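You operate a simulated robot arm through the tools that you are given. There is no shell and no other tool. Be economical: measure what you need, move in short steps, check, and stop when the job is done.

You run a simulated robot arm. Do the job below in one go: nothing can be reset, and whatever is moved stays where it is left.

## Task
Set an egg in each egg cup: white cup on the orange plate, blue cup on the blue plate. Set down upright: what you pick out.

Only the result counts: the job must be done as asked and must still hold three seconds after the hand-in. Knocking over, shifting, dropping, spilling or breaking anything else fails it.

## Robot
A 6-joint arm with a two-finger parallel gripper, fixed in place. Base frame: the origin is at the foot of the arm, x ahead of it, y to its left, z up; the work surface is at about z = 900. Readings come in mm, rad, newtons and seconds.
With the tool pointing down near the work surface it reaches from about 240 to 640 mm from the base axis. Its first joint turns from -1.152 to 1.152 rad. Payload 2.7 kg.
The TCP is the grasp point between the finger pads, 23 mm short of the fingertips. In the tool frame z runs along the fingers and y along their closing line. Largest opening 94 mm; finger width 38, thickness 10; the body of the gripper, 54 by 96 mm, starts 39 mm behind the TCP.
Orientation is told as [roll, pitch, yaw] about the base's x, y, z axes, in that order, counted from this pose: with the fingers straight down and closing along the base's y, the tool's x points along the base's -x, its y along +y and its z along -z.

## Interface
- The arm moves only by the tool apply_moves. Its argument "targets" is a list of rows, each an object (a shift or turn left out is 0, a gripper value left out holds the last) with "dp": the shift along the base's x, y, z in mm, a list of three; "turn": the turn, a rotation vector about the base's x, y, z in degrees, a list of three. In form: [{"dp": [x, y, z], "turn": [rx, ry, rz]}, ...]. A call has 1 to 20 rows; each row shifts and turns the commanded pose from where the row before left it. "claw" is the finger opening in mm, from 0 to 94, set as the call begins (left out, the last holds). Rows are played at 5 a second. More than 50 mm and 0.15 rad between two rows, or a gripper value outside its range, and nothing of the call is played. A pose out of reach is approached as far as the arm can. The call stops where the force on the tool passes 40 N (or 10 N more than at its start, if that is more) or the arm is blocked; 0.2 s more then pass. Each finger travels about 45 mm/s and halts on what it meets, pressing with about 38 N; the grip force reading is that of the motor and also rises with nothing between the fingers. The clock runs only during rows and for 0.2 s after the last one: add rows that do not move to give the fingers time. The reply holds the time, the measured pose of the TCP, the force on the tool along the base axes, the opening and the grip force, in the units named above and with some noise, with the torque about the TCP (base axes, N m) and any sound that the robot's microphone picked up, and new pictures: "show" is both (left out), scene, wrist or none.
- Cameras (640 x 400 px; columns grow to the right, rows downward): "scene" is fixed at [71.3, -426.3, 1407.9]; the picture's right is [0.81, -0.58, 0.00], its down [-0.31, -0.43, -0.85] and it looks along [0.49, 0.69, -0.53] (base axes); focal length 322 px, centre (320, 200). "wrist" rides on the gripper at [86, 16, -74] in the tool frame; the picture's right is [-0.18, 0.98, 0.00], its down [-0.58, -0.11, -0.81] and it looks along [-0.79, -0.15, 0.59] (tool axes); focal length 243 px, centre (320, 200). There is no depth. A picture from a camera that has moved, and an enlarged one, comes with that camera's place and axes in the base frame and with its lens.
- zoom(camera, box): a new picture of the part [left, top, right, bottom] of that camera's present view, enlarged. It takes no simulated time.
- hand_in(): hands the job in; it is judged then, once.

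Go step by step. Nothing tells you positions but the pictures and the camera data: compare them with the known pose of the tool, close in by small moves and look again before you grip or let go. The budget is 120 turns and 200 pictures, counting those below and the enlarged ones. Unless the task says otherwise, let go and move clear before handing in, and close with one line.

The tools are called as a command line: name --argument value ..., lists and objects as JSON in quotes. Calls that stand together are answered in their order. apply_moves: Moves the arm, as the interface text tells. Its arguments: {"type":"object","properties":{"targets":{"type":"array","items":{"type":"object","properties":{"dp":{"type":"array","items":{"type":"number"}},"turn":{"type":"array","items":{"type":"number"}}}}},"claw":{"type":"number"},"show":{"type":"string","enum":["both","scene","wrist","none"]}},"required":["targets"]} The other tools are called the same way: zoom (camera, box) takes an enlarged picture of a part of a camera's view; hand_in () hands the job in.

At the start:

```text
time: 0.0
position: [263.7, 205.2, 1244.0]
ee_rot: [0.001, 0.0, 0.002]
wrist_force: [-0.2, 0.4, 0.3]
ft_torque: [-0.01, 0.03, 0.05]
opening: 93.9
grasp_force: 0.1
```

scene: 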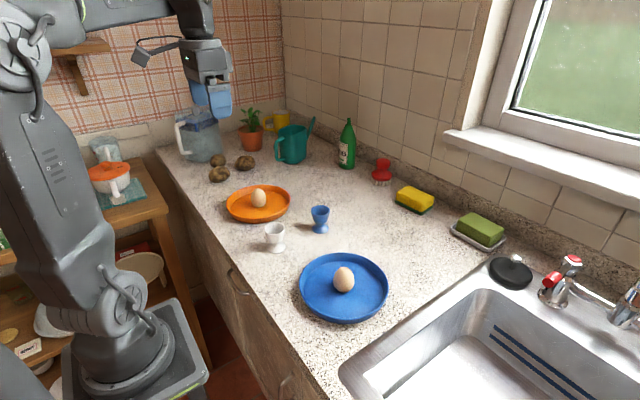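
wrist: 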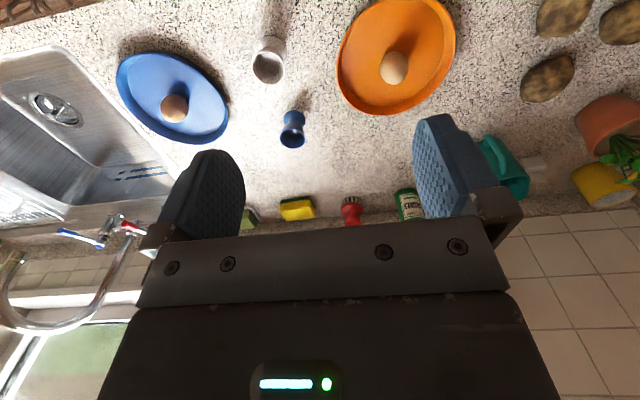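

I see both cups standing empty on the counter and an egg on each plate. I'll zoom in to get sizes and positions.

zoom --camera "scene" --box '[210, 170, 350, 258]'

zoom --camera "scene" --box '[280, 240, 410, 330]'

zoom --camera "wrist" --box '[100, 0, 480, 160]'

```text
4.55 times, centred on (280, 214) of scene
camera zoom: at [71.3, -426.3, 1407.9], right [0.81, -0.58, 0.0], down [-0.31, -0.43, -0.85], along [0.49, 0.69, -0.53], focal length 1462 px, centre (502, 136)
```

zoom: 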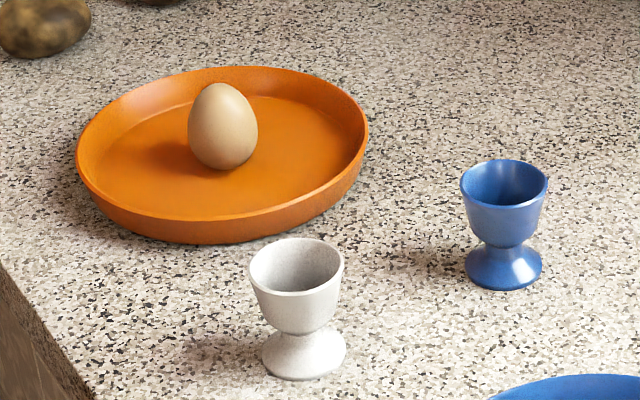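

```text
4.44 times, centred on (345, 285) of scene
camera zoom: at [71.3, -426.3, 1407.9], right [0.81, -0.58, 0.0], down [-0.31, -0.43, -0.85], along [0.49, 0.69, -0.53], focal length 1430 px, centre (209, -178)
```

zoom: 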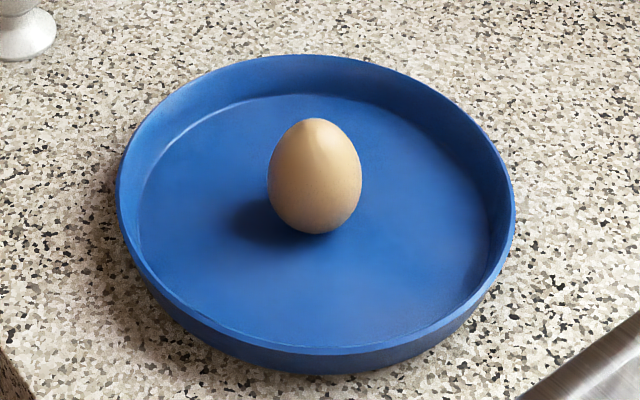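

```text
1.68 times, centred on (290, 80) of wrist
camera zoom: at [177.2, 221.1, 1316.7], right [0.18, 0.98, 0.0], down [0.58, -0.11, 0.81], along [0.79, -0.15, -0.59], focal length 409 px, centre (370, 402)
```

zoom: 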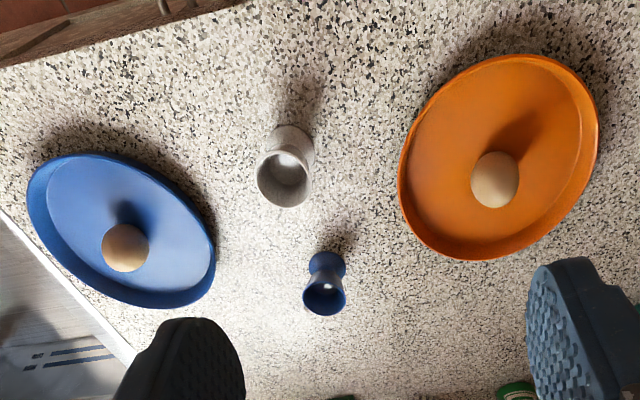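

The wrist and scene views agree. The white cup is near (329,117), the blue cup near (456,117), the orange-plate egg near (375,300) and the blue-plate egg near (375,-78). Each cup is about 60 mm tall. I'll hover above the white cup first.

apply_moves --targets '[{"dp": [9.3, -12.6, -33.4]}, {"dp": [9.3, -12.6, -33.4]}, {"dp": [9.3, -12.6, -33.4]}, {"dp": [9.3, -12.6, -33.4]}, {"dp": [9.3, -12.6, -33.4]}, {"dp": [9.4, -12.6, -33.4]}, {"dp": [9.4, -12.6, -33.4]}, {}]' --claw 94

```text
time: 1.8
position: [330.6, 117.6, 1009.3]
ee_rot: [-0.001, 0.0, 0.002]
wrist_force: [-0.9, 0.5, -0.5]
ft_torque: [0.02, 0.0, 0.03]
opening: 94.0
grasp_force: 0.0
camera wrist: at [243.6, 134.1, 1082.6], right [0.18, 0.98, 0.0], down [0.58, -0.11, 0.81], along [0.79, -0.15, -0.59], focal length 243 px, centre (320, 200)
```

scene: 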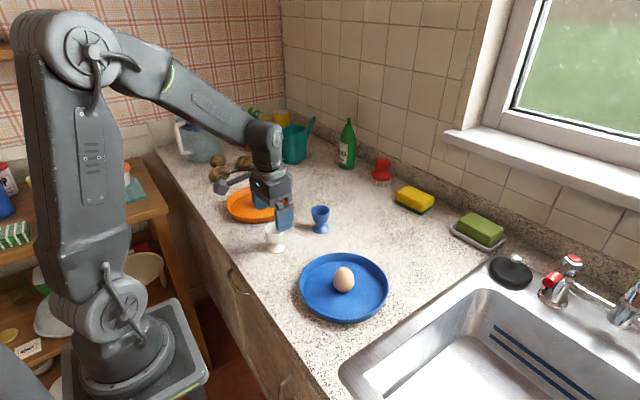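
wrist: 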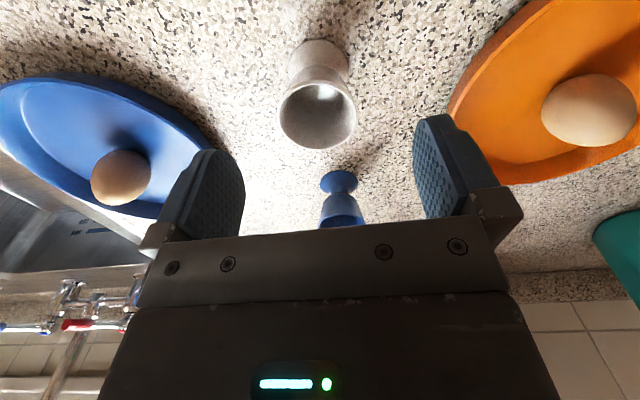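

The white cup's rim sits at about (326,117.6), centred between the fingers. I'll go down and grip it just under the rim.

apply_moves --targets '[{"dp": [-3.5, 0, -22]}, {"dp": [0, 0, -22]}, {"dp": [0, 0, -20]}, {}]' --claw 94

apply_moves --targets '[{}, {}, {}, {}, {}]' --claw 44

```text
time: 2.8
position: [326.3, 115.6, 945.1]
ee_rot: [0.001, 0.0, 0.002]
wrist_force: [0.8, 0.0, -0.4]
ft_torque: [0.0, 0.01, 0.03]
opening: 94.1
grasp_force: 0.1
camera wrist: at [239.9, 132.6, 1019.5], right [0.18, 0.98, 0.0], down [0.58, -0.11, 0.81], along [0.79, -0.15, -0.59], focal length 243 px, centre (320, 200)
```

scene: 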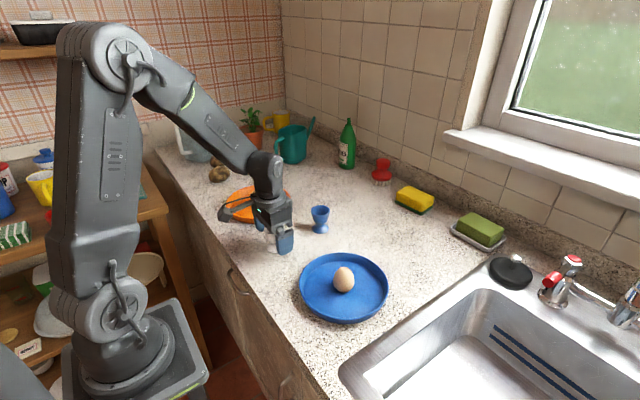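
wrist: 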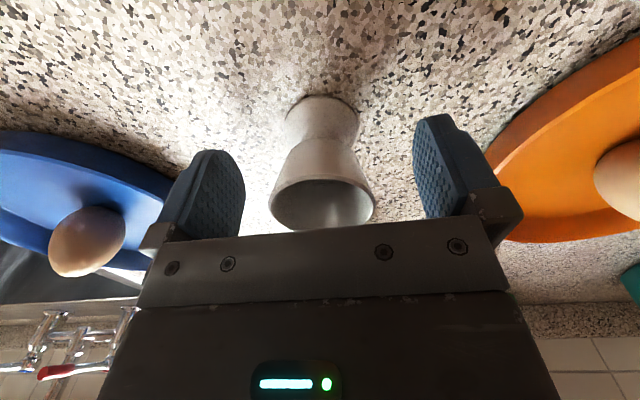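

```text
time: 4.0
position: [325.7, 116.6, 946.8]
ee_rot: [-0.001, 0.0, 0.002]
wrist_force: [0.1, 0.4, -0.4]
ft_torque: [-0.01, -0.02, -0.02]
opening: 49.1
grasp_force: 37.9
camera wrist: at [239.9, 132.6, 1019.7], right [0.18, 0.98, 0.0], down [0.58, -0.11, 0.81], along [0.79, -0.15, -0.59], focal length 243 px, centre (320, 200)
```

scene: 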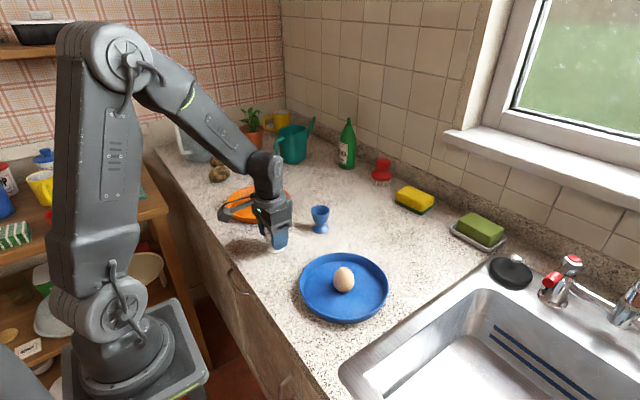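
wrist: 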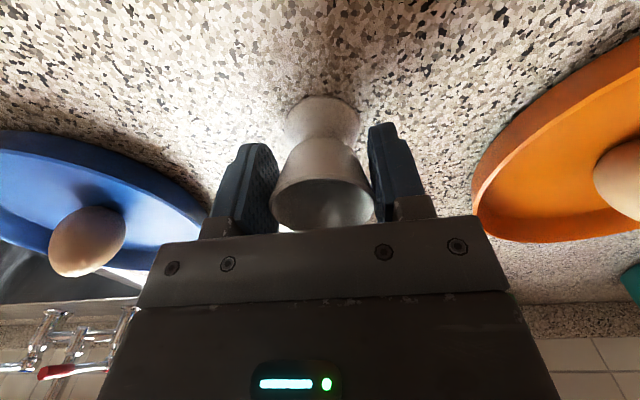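

Gripped at 49 mm. I'll lift the cup and carry it above the far side of the orange plate, beyond the egg.

apply_moves --targets '[{"dp": [0, 0, 20]}, {"dp": [0, 0, 30]}, {"dp": [0, 0, 40]}, {"dp": [20, 36.5, 0]}, {"dp": [20, 36.5, 0]}, {"dp": [20, 36.5, 0]}, {"dp": [20, 36.5, 0]}, {"dp": [20, 36.5, 0]}, {}, {}]'

zoom --camera "scene" --box '[210, 140, 350, 228]'

```text
time: 6.2
position: [426.1, 298.6, 1033.9]
ee_rot: [0.001, 0.0, 0.004]
wrist_force: [0.2, 0.1, -0.5]
ft_torque: [0.01, 0.0, 0.0]
opening: 44.1
grasp_force: 0.0
camera wrist: at [339.4, 315.0, 1108.8], right [0.18, 0.98, 0.0], down [0.58, -0.11, 0.81], along [0.79, -0.15, -0.59], focal length 243 px, centre (320, 200)
```

scene: 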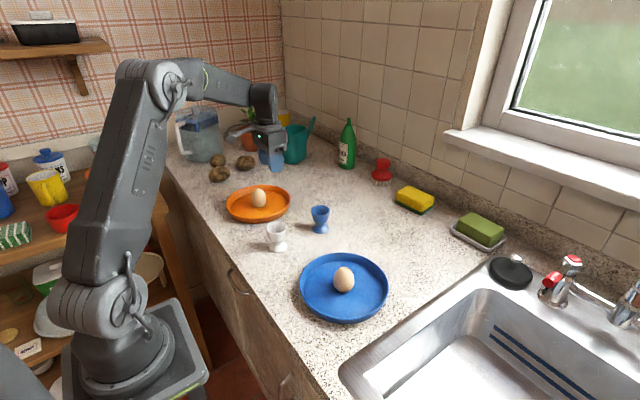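
wrist: 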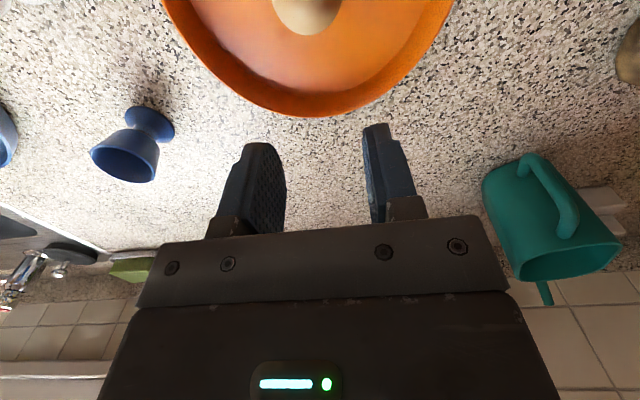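

```text
4.55 times, centred on (280, 184) of scene
camera zoom: at [71.3, -426.3, 1407.9], right [0.81, -0.58, 0.0], down [-0.31, -0.43, -0.85], along [0.49, 0.69, -0.53], focal length 1462 px, centre (502, 273)
```

zoom: 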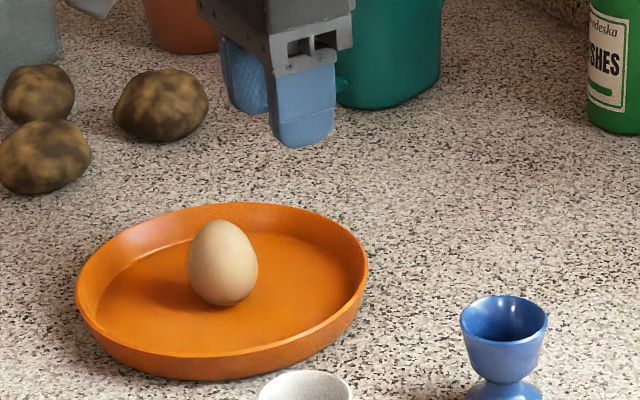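

The white cup slipped out of the grip and stayed standing where it was. I'll check it closely before going back with a better grasp height.

zoom --camera "scene" --box '[245, 200, 345, 262]'

```text
6.40 times, centred on (295, 231) of scene
camera zoom: at [71.3, -426.3, 1407.9], right [0.81, -0.58, 0.0], down [-0.31, -0.43, -0.85], along [0.49, 0.69, -0.53], focal length 2058 px, centre (480, 2)
```

zoom: 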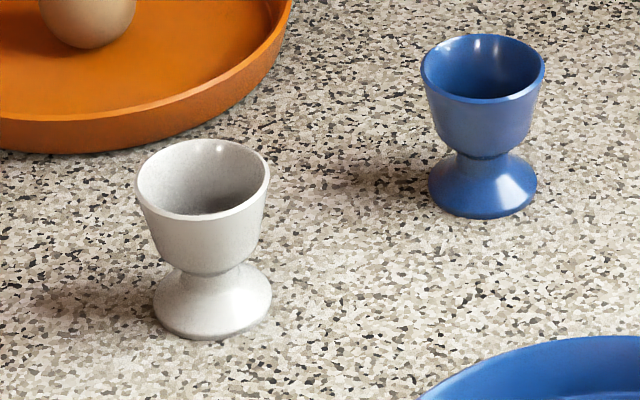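

The white cup now stands near (334,117). I'll come back, line up, and take the rim right at the pad centre with a full squeeze and a slow lift.

apply_moves --targets '[{"dp": [-19, -36.4, 0]}, {"dp": [-19, -36.4, 0]}, {"dp": [-19, -36.4, 0]}, {"dp": [-19, -36.4, 0]}, {"dp": [-18.5, -36.4, 0]}, {"dp": [0, 0, -27]}, {}]' --claw 94

zoom --camera "wrist" --box '[200, 30, 440, 230]'

```text
time: 7.8
position: [329.1, 117.9, 1008.9]
ee_rot: [0.0, 0.0, 0.001]
wrist_force: [0.6, -0.8, 0.0]
ft_torque: [0.02, -0.01, -0.01]
opening: 93.8
grasp_force: 0.0
camera wrist: at [243.4, 134.0, 1082.4], right [0.18, 0.98, 0.0], down [0.58, -0.11, 0.81], along [0.79, -0.15, -0.59], focal length 243 px, centre (320, 200)
```

scene: 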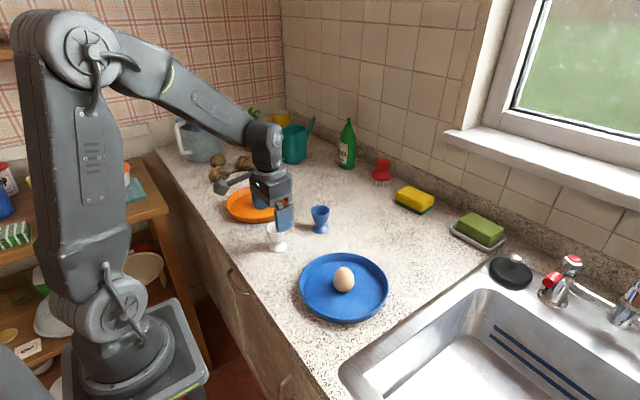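
wrist: 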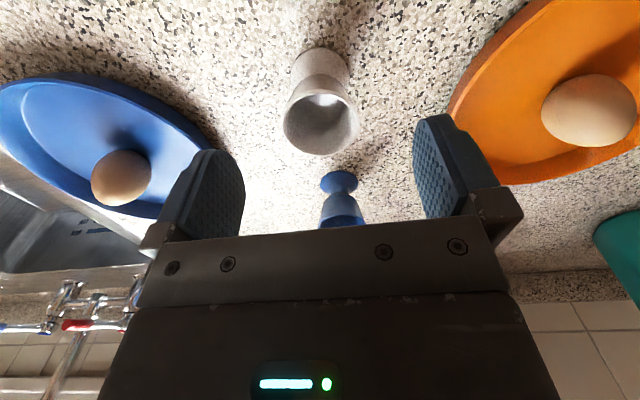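

```text
2.00 times, centred on (320, 130) of wrist
camera zoom: at [243.4, 134.0, 1082.4], right [0.18, 0.98, 0.0], down [0.58, -0.11, 0.81], along [0.79, -0.15, -0.59], focal length 485 px, centre (320, 340)
```

zoom: 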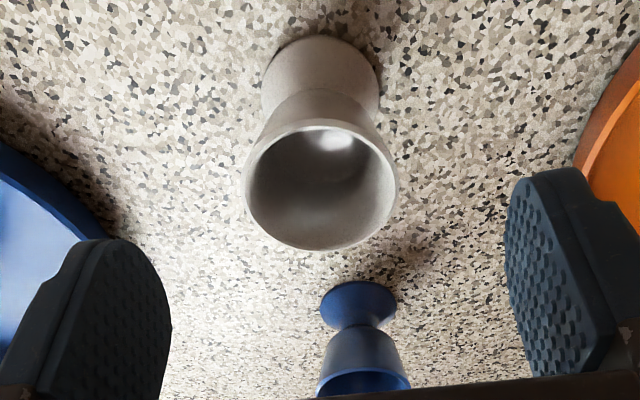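

The rim is centred between the fingers and about 3 mm further out in x. I'll descend to z≈955 and squeeze fully.

apply_moves --targets '[{"dp": [2.5, 0, -27]}, {"dp": [0, 0, -27]}, {}]' --claw 94 --show "none"

apply_moves --targets '[{}, {}, {}, {}, {}, {}, {}]' --claw 0 --show "none"

apply_moves --targets '[{"dp": [0, 0, 2]}, {"dp": [0, 0, 3]}, {}]' --show "both"

```text
time: 8.6
position: [332.9, 117.6, 953.4]
ee_rot: [0.001, 0.0, 0.0]
wrist_force: [0.9, -0.2, -0.7]
ft_torque: [0.01, -0.02, 0.01]
opening: 93.8
grasp_force: 0.1
```

```text
time: 10.2
position: [332.5, 117.4, 954.5]
ee_rot: [-0.001, -0.002, 0.001]
wrist_force: [-0.7, -0.6, -0.1]
ft_torque: [0.03, 0.02, 0.01]
opening: 48.0
grasp_force: 38.2
```

```text
time: 11.0
position: [331.6, 116.9, 960.0]
ee_rot: [0.001, -0.001, 0.001]
wrist_force: [0.7, 0.7, -0.6]
ft_torque: [0.01, -0.02, 0.0]
opening: 47.6
grasp_force: 37.7
camera wrist: at [246.4, 133.8, 1033.0], right [0.18, 0.98, 0.0], down [0.58, -0.11, 0.81], along [0.79, -0.15, -0.59], focal length 243 px, centre (320, 200)
```

scene: 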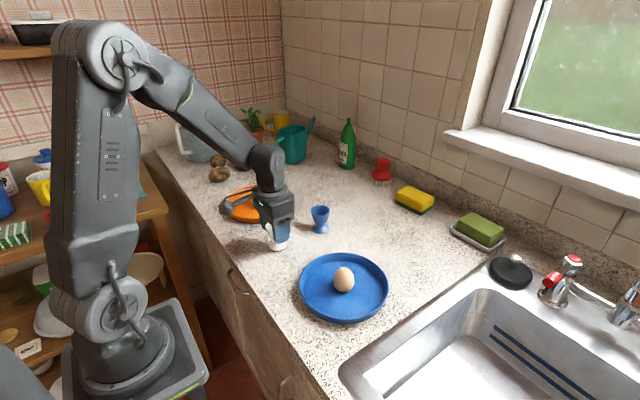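
wrist: 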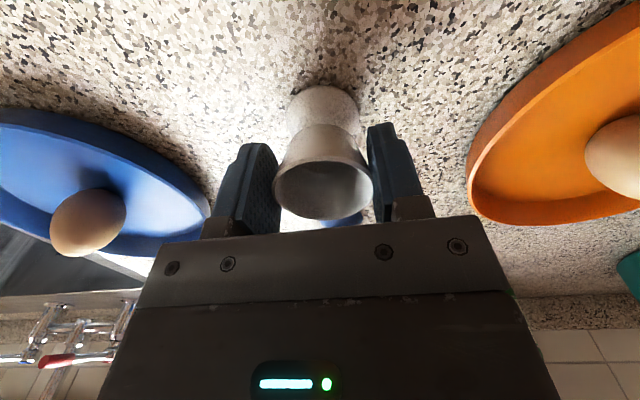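

I can't tell yet whether it came up, so I'll lift a few millimetres more and compare.

apply_moves --targets '[{"dp": [0, 0, 3]}, {"dp": [0, 0, 3]}, {}]' --show "none"

zoom --camera "wrist" --box '[200, 30, 440, 230]'

zoom --camera "scene" --box '[245, 200, 345, 262]'

```text
time: 11.8
position: [333.3, 116.5, 965.8]
ee_rot: [0.0, -0.001, -0.001]
wrist_force: [0.0, 0.5, -1.2]
ft_torque: [-0.03, -0.03, 0.0]
opening: 47.9
grasp_force: 38.4
```

```text
2.00 times, centred on (320, 130) of wrist
camera zoom: at [246.6, 133.0, 1038.6], right [0.18, 0.98, 0.0], down [0.58, -0.11, 0.81], along [0.79, -0.15, -0.59], focal length 485 px, centre (320, 340)
```

zoom: 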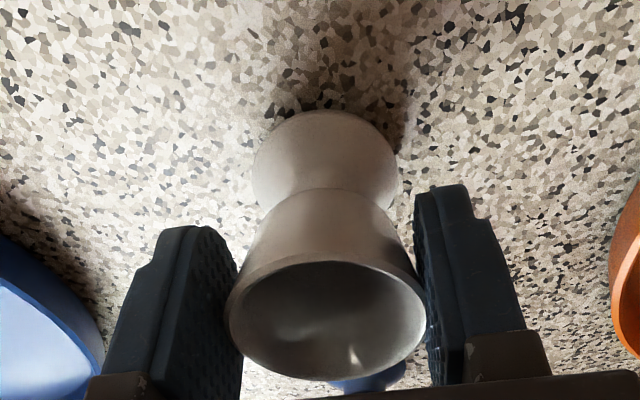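

```text
6.40 times, centred on (295, 231) of scene
camera zoom: at [71.3, -426.3, 1407.9], right [0.81, -0.58, 0.0], down [-0.31, -0.43, -0.85], along [0.49, 0.69, -0.53], focal length 2058 px, centre (480, 2)
```

zoom: 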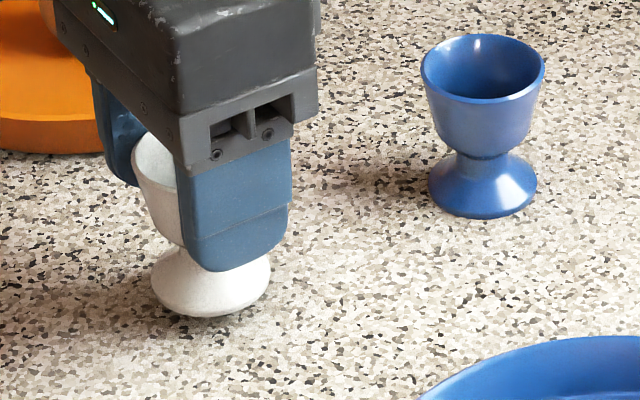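

The cup is off the counter, with its foot about 10 mm up. I'll lift more in small steps and check for creep.

apply_moves --targets '[{"dp": [0, 0, 4]}, {"dp": [0, 0, 5]}, {"dp": [0, 0, 5]}, {}, {}, {}, {}]' --show "none"

zoom --camera "wrist" --box '[200, 30, 440, 230]'

zoom --camera "scene" --box '[245, 200, 345, 262]'

```text
time: 13.4
position: [335.5, 118.5, 978.8]
ee_rot: [0.0, 0.001, 0.001]
wrist_force: [0.1, -0.5, -0.4]
ft_torque: [-0.01, 0.01, 0.01]
opening: 47.6
grasp_force: 37.7
```

```text
2.00 times, centred on (320, 130) of wrist
camera zoom: at [247.1, 133.7, 1053.0], right [0.18, 0.98, 0.0], down [0.58, -0.11, 0.81], along [0.79, -0.15, -0.59], focal length 485 px, centre (320, 340)
```

zoom: 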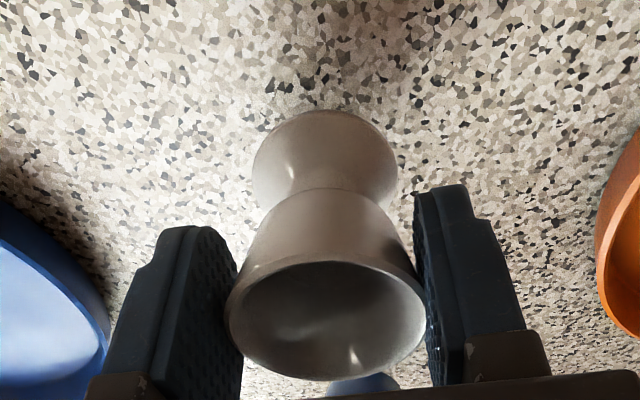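

```text
6.40 times, centred on (295, 231) of scene
camera zoom: at [71.3, -426.3, 1407.9], right [0.81, -0.58, 0.0], down [-0.31, -0.43, -0.85], along [0.49, 0.69, -0.53], focal length 2058 px, centre (480, 2)
```

zoom: 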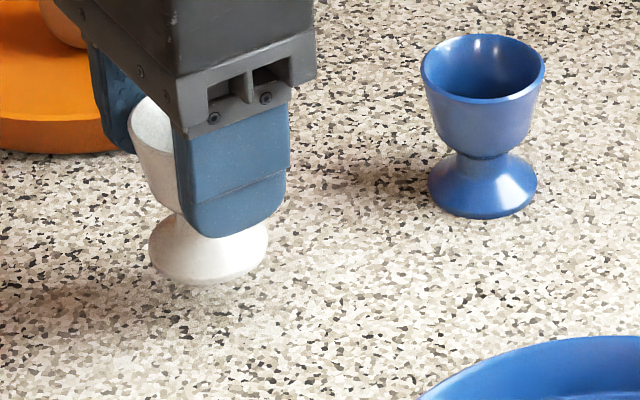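

The cup hasn't moved in the hand. I'll raise it and carry it to the far side of the orange plate at a gentle pace.

apply_moves --targets '[{"dp": [0, 0, 10]}, {"dp": [0, 0, 15]}, {"dp": [0, 0, 20]}, {"dp": [0, 0, 15]}, {"dp": [0, 0, 8]}, {"dp": [5, 8, 0]}, {"dp": [10, 18, 0]}, {"dp": [10, 20, 0]}, {"dp": [10, 20, 0]}, {"dp": [10, 20, 0]}, {"dp": [10, 20, 0]}, {"dp": [10, 20, 0]}, {"dp": [10, 20, 0]}, {"dp": [10, 18, 0]}, {"dp": [6, 12, 0]}, {"dp": [3, 6, 0]}, {}, {}]'

zoom --camera "scene" --box '[210, 140, 350, 228]'

```text
time: 17.2
position: [427.9, 298.5, 1046.7]
ee_rot: [0.0, 0.001, 0.001]
wrist_force: [-0.1, -0.3, -0.9]
ft_torque: [0.04, -0.02, 0.06]
opening: 47.9
grasp_force: 38.7
camera wrist: at [341.0, 315.7, 1121.2], right [0.18, 0.98, 0.0], down [0.58, -0.11, 0.81], along [0.79, -0.15, -0.59], focal length 243 px, centre (320, 200)
```

scene: 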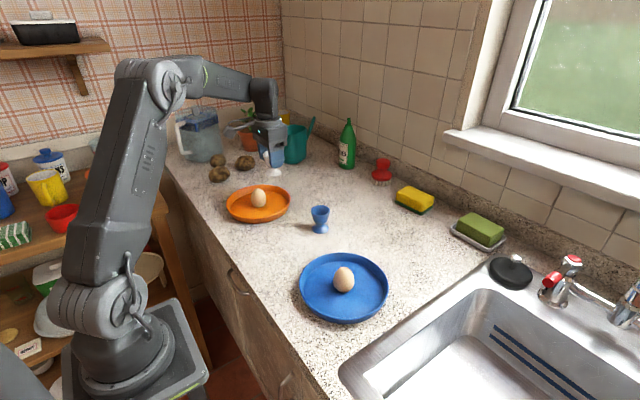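
wrist: 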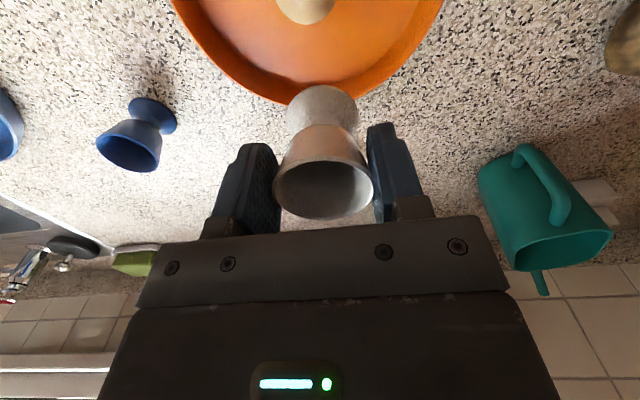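

```text
4.55 times, centred on (280, 184) of scene
camera zoom: at [71.3, -426.3, 1407.9], right [0.81, -0.58, 0.0], down [-0.31, -0.43, -0.85], along [0.49, 0.69, -0.53], focal length 1462 px, centre (502, 273)
```

zoom: 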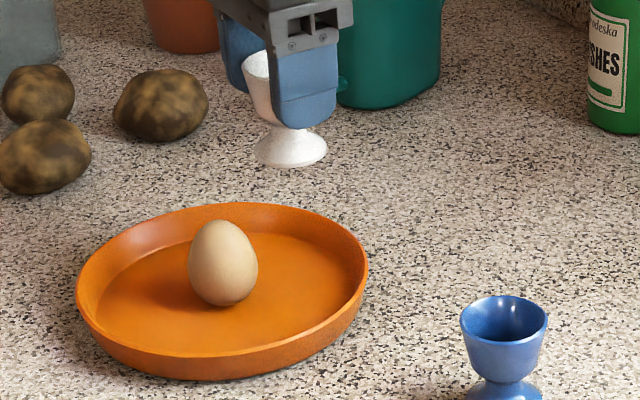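

The cup is held upright over the plate's far side. I'll lower it to just above the plate and look.

apply_moves --targets '[{"dp": [-2.5, 0, -15]}, {"dp": [0, 0, -20]}, {"dp": [0, 0, -20]}, {"dp": [0, 0, -12]}, {"dp": [0, 0, -5]}, {}]'

zoom --camera "scene" --box '[210, 150, 330, 225]'

```text
time: 18.6
position: [425.6, 299.0, 972.5]
ee_rot: [0.0, 0.001, 0.002]
wrist_force: [-0.6, 0.3, -1.6]
ft_torque: [-0.04, -0.03, 0.02]
opening: 48.1
grasp_force: 37.7
camera wrist: at [338.1, 315.5, 1048.0], right [0.18, 0.98, 0.0], down [0.58, -0.11, 0.81], along [0.79, -0.15, -0.59], focal length 243 px, centre (320, 200)
```

scene: 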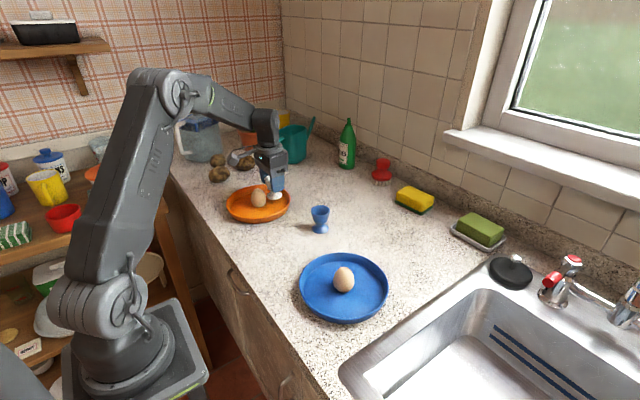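
wrist: 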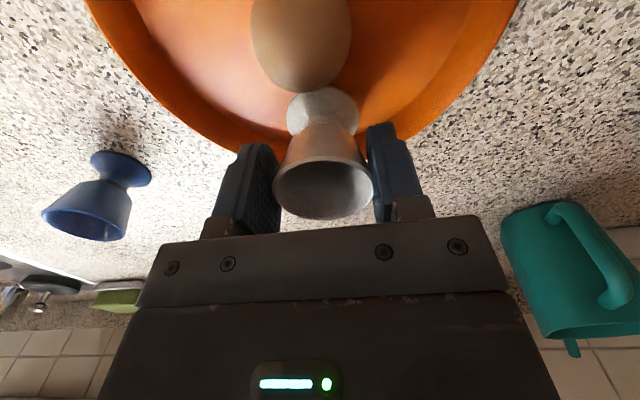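

```text
5.33 times, centred on (270, 188) of scene
camera zoom: at [71.3, -426.3, 1407.9], right [0.81, -0.58, 0.0], down [-0.31, -0.43, -0.85], along [0.49, 0.69, -0.53], focal length 1715 px, centre (587, 267)
```

zoom: 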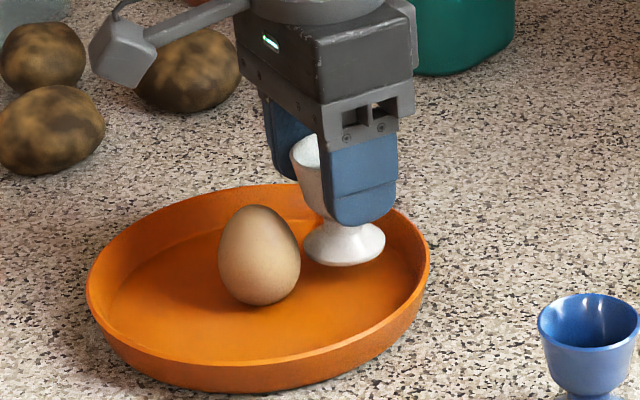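

Clear of both the egg and the plate wall. I'll lower in millimetre steps and watch the force.

apply_moves --targets '[{"dp": [0, 0, -2]}, {"dp": [0, 0, -2]}, {"dp": [0, 0, -2]}, {"dp": [0, 0, -2]}, {}]' --show "none"

apply_moves --targets '[{"dp": [0, 0, -1.5]}, {}]' --show "none"

zoom --camera "scene" --box '[210, 150, 330, 225]'

```text
time: 19.8
position: [425.1, 298.8, 967.1]
ee_rot: [0.0, 0.0, 0.002]
wrist_force: [0.4, 0.1, -0.3]
ft_torque: [-0.02, 0.0, -0.01]
opening: 48.0
grasp_force: 38.3
```

```text
time: 20.4
position: [424.6, 298.3, 966.0]
ee_rot: [0.0, -0.001, 0.001]
wrist_force: [-0.3, -0.2, -1.7]
ft_torque: [0.01, -0.01, 0.01]
opening: 48.1
grasp_force: 38.3
```

```text
5.33 times, centred on (270, 188) of scene
camera zoom: at [71.3, -426.3, 1407.9], right [0.81, -0.58, 0.0], down [-0.31, -0.43, -0.85], along [0.49, 0.69, -0.53], focal length 1715 px, centre (587, 267)
```

zoom: 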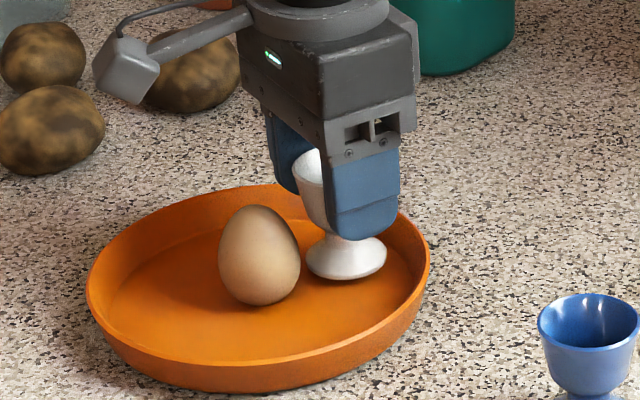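

No contact yet. I'll keep lowering.

apply_moves --targets '[{"dp": [0, 0, -1]}, {"dp": [0, 0, -1]}, {}]' --show "none"

apply_moves --targets '[{"dp": [0, 0, -1]}, {}]' --show "none"

apply_moves --targets '[{"dp": [0, 0, -1]}, {}]' --show "none"

zoom --camera "scene" --box '[210, 150, 330, 225]'

```text
time: 21.2
position: [425.2, 298.8, 964.1]
ee_rot: [-0.001, 0.001, 0.001]
wrist_force: [0.2, 0.0, -0.3]
ft_torque: [-0.02, 0.0, -0.03]
opening: 48.0
grasp_force: 38.1
```

```text
time: 21.8
position: [424.3, 299.0, 962.9]
ee_rot: [0.002, 0.0, 0.001]
wrist_force: [-0.3, -0.2, -0.8]
ft_torque: [0.01, -0.01, -0.02]
opening: 47.7
grasp_force: 38.2
```

```text
time: 22.4
position: [426.6, 299.9, 962.0]
ee_rot: [0.001, 0.001, 0.001]
wrist_force: [0.2, -0.1, -0.7]
ft_torque: [0.02, 0.03, -0.01]
opening: 48.0
grasp_force: 38.4
```

```text
5.33 times, centred on (270, 188) of scene
camera zoom: at [71.3, -426.3, 1407.9], right [0.81, -0.58, 0.0], down [-0.31, -0.43, -0.85], along [0.49, 0.69, -0.53], focal length 1715 px, centre (587, 267)
```

zoom: 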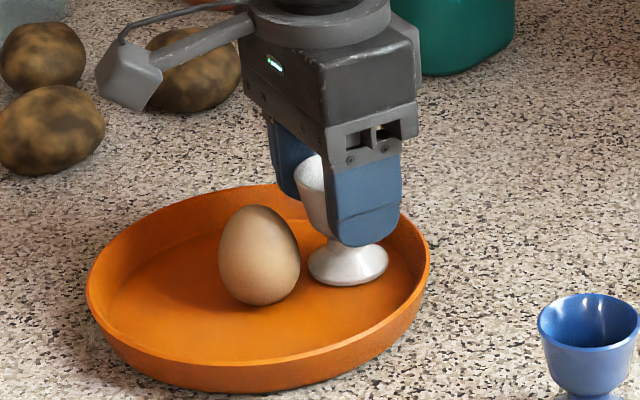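

Nearly down. I'll continue by single millimetres until the force shows contact.

apply_moves --targets '[{"dp": [0, 0, -1]}, {}]' --show "none"

apply_moves --targets '[{"dp": [0, 0, -1]}, {}]' --show "none"

apply_moves --targets '[{"dp": [0, 0, -1]}, {}]' --show "none"

zoom --camera "scene" --box '[210, 150, 330, 225]'

```text
time: 23.0
position: [424.4, 299.7, 959.7]
ee_rot: [0.0, -0.001, 0.001]
wrist_force: [0.5, 0.6, -1.2]
ft_torque: [0.04, 0.01, -0.01]
opening: 47.8
grasp_force: 37.8
```

```text
time: 23.6
position: [426.0, 298.4, 959.0]
ee_rot: [0.0, -0.001, 0.003]
wrist_force: [-1.1, -0.4, -0.6]
ft_torque: [0.02, -0.02, 0.03]
opening: 47.8
grasp_force: 37.7
```

```text
time: 24.2
position: [425.8, 299.9, 958.5]
ee_rot: [0.0, 0.0, 0.003]
wrist_force: [0.4, -0.5, 6.1]
ft_torque: [0.09, -0.04, 0.0]
opening: 47.7
grasp_force: 38.0
```

```text
5.33 times, centred on (270, 188) of scene
camera zoom: at [71.2, -426.4, 1407.8], right [0.81, -0.58, 0.0], down [-0.31, -0.43, -0.85], along [0.49, 0.69, -0.53], focal length 1715 px, centre (587, 267)
```

zoom: 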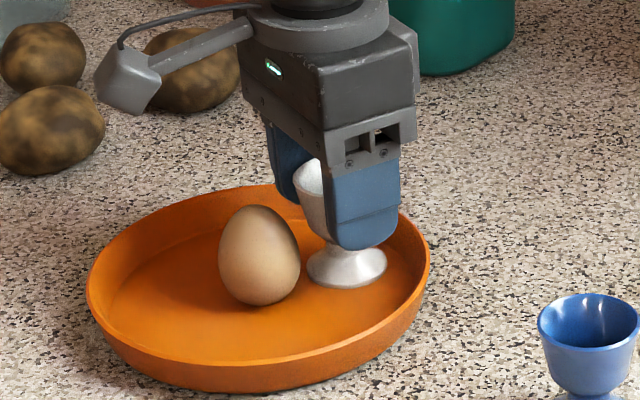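

Contact at about 6 N, so the cup is standing on the plate. I'll release gently and rise.

apply_moves --targets '[{}, {}, {}, {}]' --claw 80 --show "none"

apply_moves --targets '[{"dp": [0, 0, 15]}, {"dp": [0, 0, 25]}, {"dp": [0, 0, 25]}, {"dp": [-25, 0, 0]}, {"dp": [-25, 0, 0]}, {}]'

zoom --camera "scene" --box '[210, 150, 330, 225]'

zoom --camera "wrist" --box '[180, 0, 460, 230]'

```text
time: 25.2
position: [424.6, 298.4, 958.9]
ee_rot: [-0.002, 0.0, 0.0]
wrist_force: [0.1, -0.3, -0.1]
ft_torque: [0.01, 0.0, -0.01]
opening: 79.9
grasp_force: 0.1
```

```text
time: 26.6
position: [377.8, 298.8, 1023.2]
ee_rot: [0.0, 0.0, 0.002]
wrist_force: [-0.5, -0.4, 0.8]
ft_torque: [0.01, -0.06, -0.02]
opening: 80.0
grasp_force: 0.1
camera wrist: at [289.6, 314.7, 1097.0], right [0.18, 0.98, 0.0], down [0.58, -0.11, 0.81], along [0.79, -0.15, -0.59], focal length 243 px, centre (320, 200)
```

scene: 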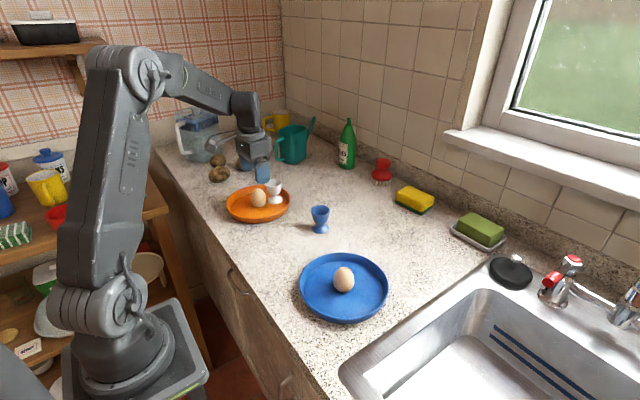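
wrist: 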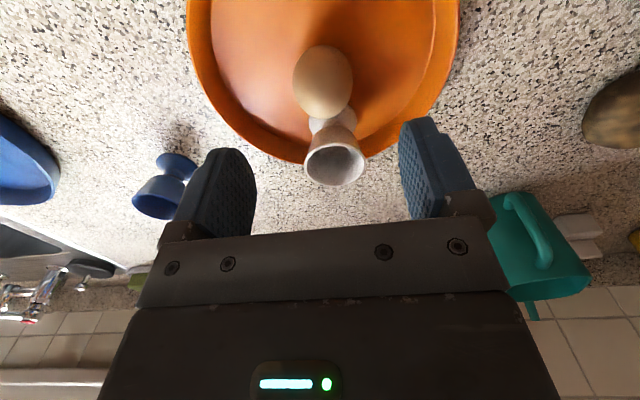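

```text
5.33 times, centred on (270, 188) of scene
camera zoom: at [71.3, -426.3, 1407.9], right [0.81, -0.58, 0.0], down [-0.31, -0.43, -0.85], along [0.49, 0.69, -0.53], focal length 1715 px, centre (587, 267)
```

zoom: 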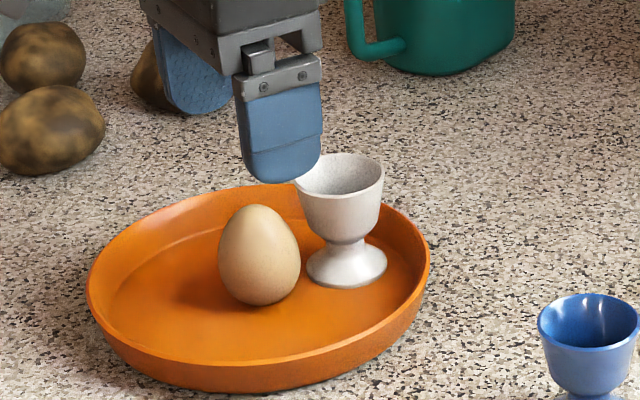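

```text
1.74 times, centred on (320, 115) of wrist
camera zoom: at [289.6, 314.7, 1097.0], right [0.18, 0.98, 0.0], down [0.58, -0.11, 0.81], along [0.79, -0.15, -0.59], focal length 422 px, centre (320, 348)
```

zoom: 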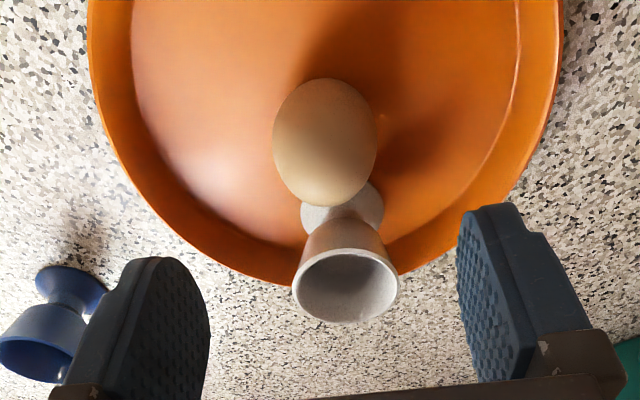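

The white cup stands upright on the plate at (424.5,299.5). The egg is at about (375,300), with its widest point near z=929, right under the tool. I'll grip it around its widest part with only the finger ends, so the fingertips will clear the cup rim later.

apply_moves --targets '[{"dp": [0, 0.5, -25]}, {"dp": [0, 0, -25]}, {"dp": [0, 0, -18]}, {"dp": [0, 0, -10]}, {}]'

zoom --camera "scene" --box '[210, 150, 330, 225]'

```text
time: 27.8
position: [374.2, 301.4, 945.0]
ee_rot: [0.001, 0.001, 0.003]
wrist_force: [-1.3, 0.7, -0.6]
ft_torque: [0.0, 0.01, -0.01]
opening: 80.0
grasp_force: 0.1
camera wrist: at [288.6, 316.5, 1019.0], right [0.18, 0.98, 0.0], down [0.58, -0.11, 0.81], along [0.79, -0.15, -0.59], focal length 243 px, centre (320, 200)
```

scene: 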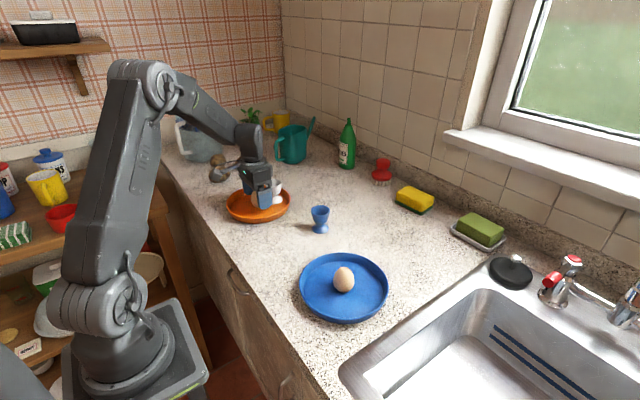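
wrist: 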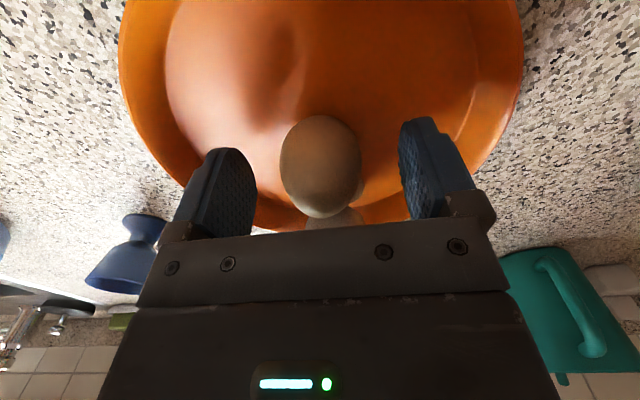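

```text
5.33 times, centred on (270, 188) of scene
camera zoom: at [71.3, -426.3, 1407.9], right [0.81, -0.58, 0.0], down [-0.31, -0.43, -0.85], along [0.49, 0.69, -0.53], focal length 1715 px, centre (587, 267)
```

zoom: 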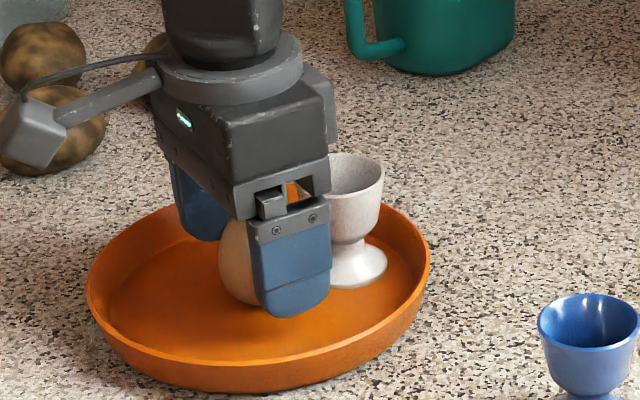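

Well centred. I'll close gently.

apply_moves --targets '[{}, {}, {}, {}, {}]' --claw 41

```text
time: 29.0
position: [375.2, 300.0, 946.6]
ee_rot: [0.002, -0.001, 0.003]
wrist_force: [-0.2, -0.4, 0.2]
ft_torque: [0.01, 0.02, -0.02]
opening: 41.9
grasp_force: 11.8
camera wrist: at [288.7, 316.5, 1019.4], right [0.18, 0.98, 0.0], down [0.58, -0.11, 0.81], along [0.79, -0.15, -0.59], focal length 243 px, centre (320, 200)
```

scene: 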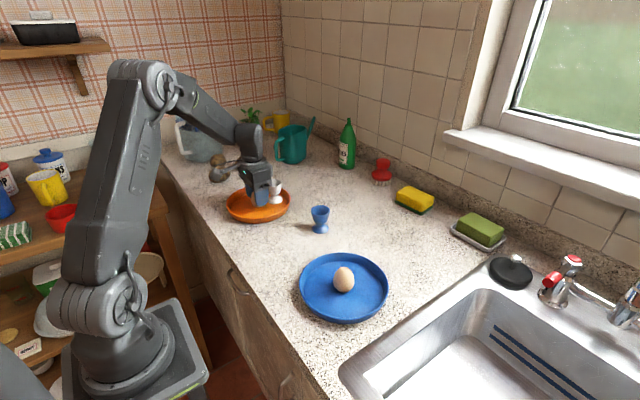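
wrist: 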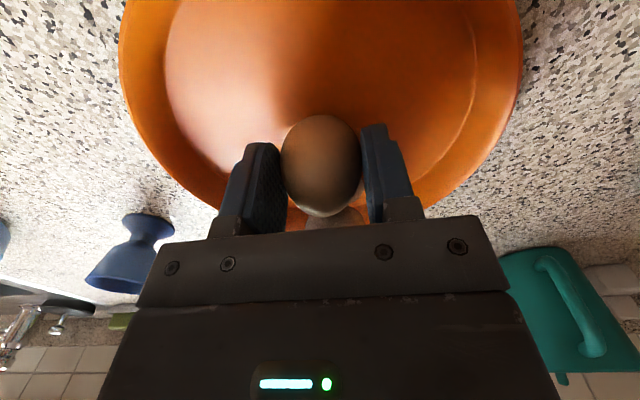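

The motor pushes in proportion to the gap, and it reads 12 N at 41.9 mm. I'll add a little squeeze and lift slowly.

apply_moves --targets '[{}, {"dp": [0, 0, 3]}, {"dp": [0, 0, 5]}, {"dp": [0, 0, 6]}, {}, {}]' --claw 40.5

zoom --camera "scene" --box '[210, 150, 330, 225]'

```text
time: 30.4
position: [375.5, 298.6, 958.8]
ee_rot: [0.0, 0.0, 0.001]
wrist_force: [0.2, 0.5, 0.0]
ft_torque: [0.0, 0.01, 0.02]
opening: 41.9
grasp_force: 11.9
camera wrist: at [288.5, 315.9, 1032.7], right [0.18, 0.98, 0.0], down [0.58, -0.11, 0.81], along [0.79, -0.15, -0.59], focal length 243 px, centre (320, 200)
```

scene: 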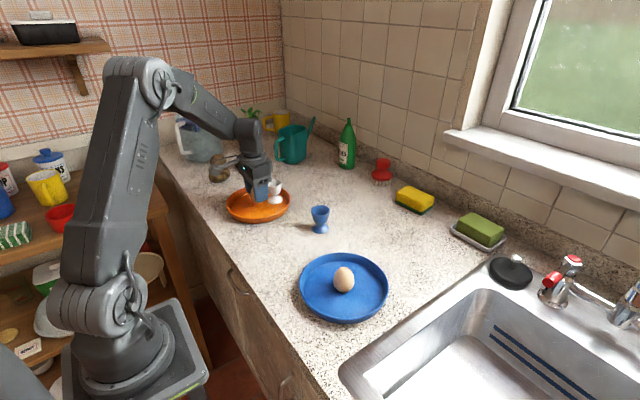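
wrist: 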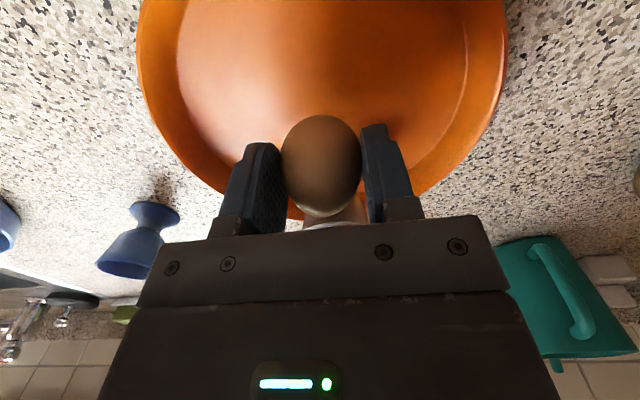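

```text
5.33 times, centred on (270, 188) of scene
camera zoom: at [71.3, -426.3, 1407.9], right [0.81, -0.58, 0.0], down [-0.31, -0.43, -0.85], along [0.49, 0.69, -0.53], focal length 1715 px, centre (587, 267)
```

zoom: 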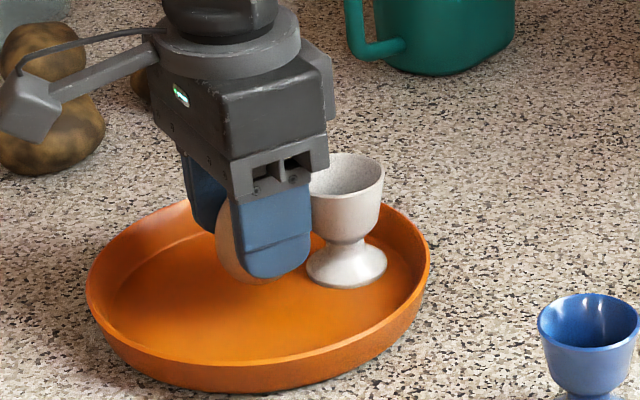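

The egg is lifted and steady in the hand. I'll raise it and move over the white cup.

apply_moves --targets '[{"dp": [0, 0, 8]}, {"dp": [0, 0, 14]}, {"dp": [0, 0, 16]}, {"dp": [0, 0, 16]}, {"dp": [0, 0, 8]}, {"dp": [8, 0, 0]}, {"dp": [12, 0, 0]}, {"dp": [12, 0, 0]}, {"dp": [12, 0, 0]}, {"dp": [5.5, -0.5, 0]}, {}, {}]'

zoom --camera "scene" --box '[210, 140, 330, 215]'

zoom --camera "wrist" --box '[200, 60, 440, 230]'

```text
time: 33.0
position: [425.5, 298.6, 1020.0]
ee_rot: [0.0, 0.0, 0.001]
wrist_force: [0.6, 0.1, -1.1]
ft_torque: [0.0, -0.01, -0.01]
opening: 42.0
grasp_force: 11.9
camera wrist: at [338.4, 314.9, 1094.9], right [0.18, 0.98, 0.0], down [0.58, -0.11, 0.81], along [0.79, -0.15, -0.59], focal length 243 px, centre (320, 200)
```

scene: 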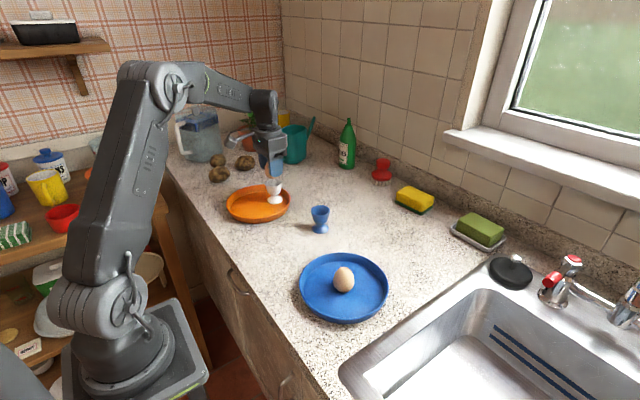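
wrist: 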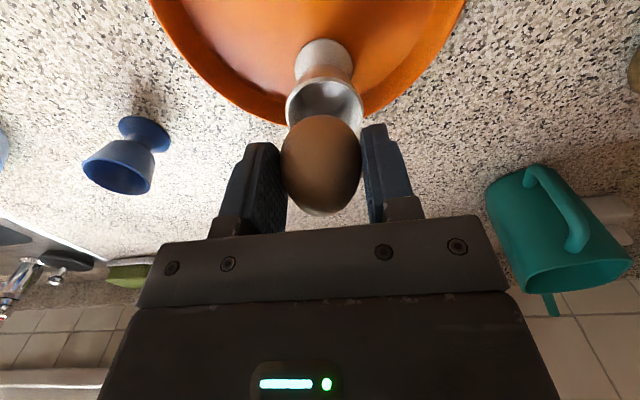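

```text
5.33 times, centred on (270, 178) of scene
camera zoom: at [71.3, -426.3, 1407.9], right [0.81, -0.58, 0.0], down [-0.31, -0.43, -0.85], along [0.49, 0.69, -0.53], focal length 1715 px, centre (587, 320)
```

zoom: 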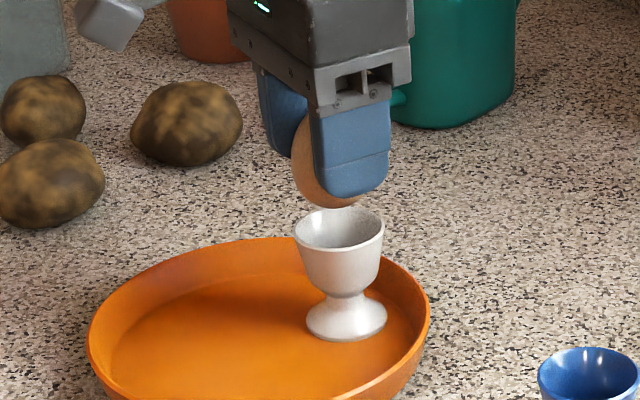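

```text
2.35 times, centred on (320, 145) of wrist
camera zoom: at [338.4, 314.9, 1094.9], right [0.18, 0.98, 0.0], down [0.58, -0.11, 0.81], along [0.79, -0.15, -0.59], focal length 571 px, centre (320, 329)
```

zoom: 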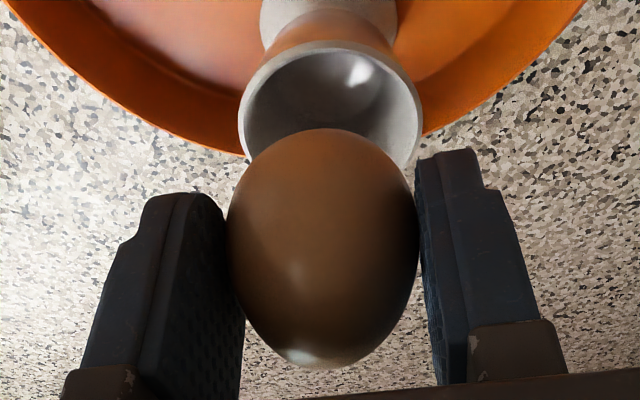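

The egg and cup look nearly aligned, but the wrist view hints the cup sits about 3 mm further in +y. I'll check at higher magnification.

zoom --camera "scene" --box '[258, 160, 290, 206]'

zoom --camera "wrist" --box '[270, 70, 380, 220]'

```text
8.70 times, centred on (274, 183) of scene
camera zoom: at [71.3, -426.3, 1407.9], right [0.81, -0.58, 0.0], down [-0.31, -0.43, -0.85], along [0.49, 0.69, -0.53], focal length 2797 px, centre (720, 348)
```

zoom: 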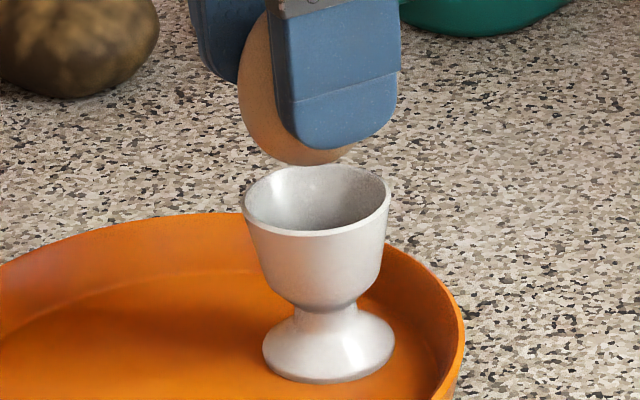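

```text
2.67 times, centred on (325, 145) of wrist
camera zoom: at [338.4, 314.9, 1094.9], right [0.18, 0.98, 0.0], down [0.58, -0.11, 0.81], along [0.79, -0.15, -0.59], focal length 647 px, centre (307, 347)
```

zoom: 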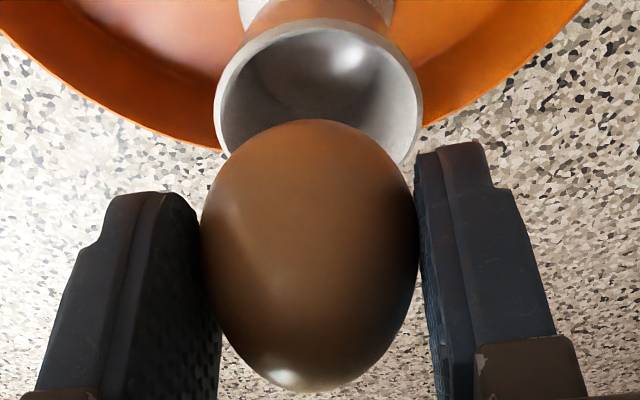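

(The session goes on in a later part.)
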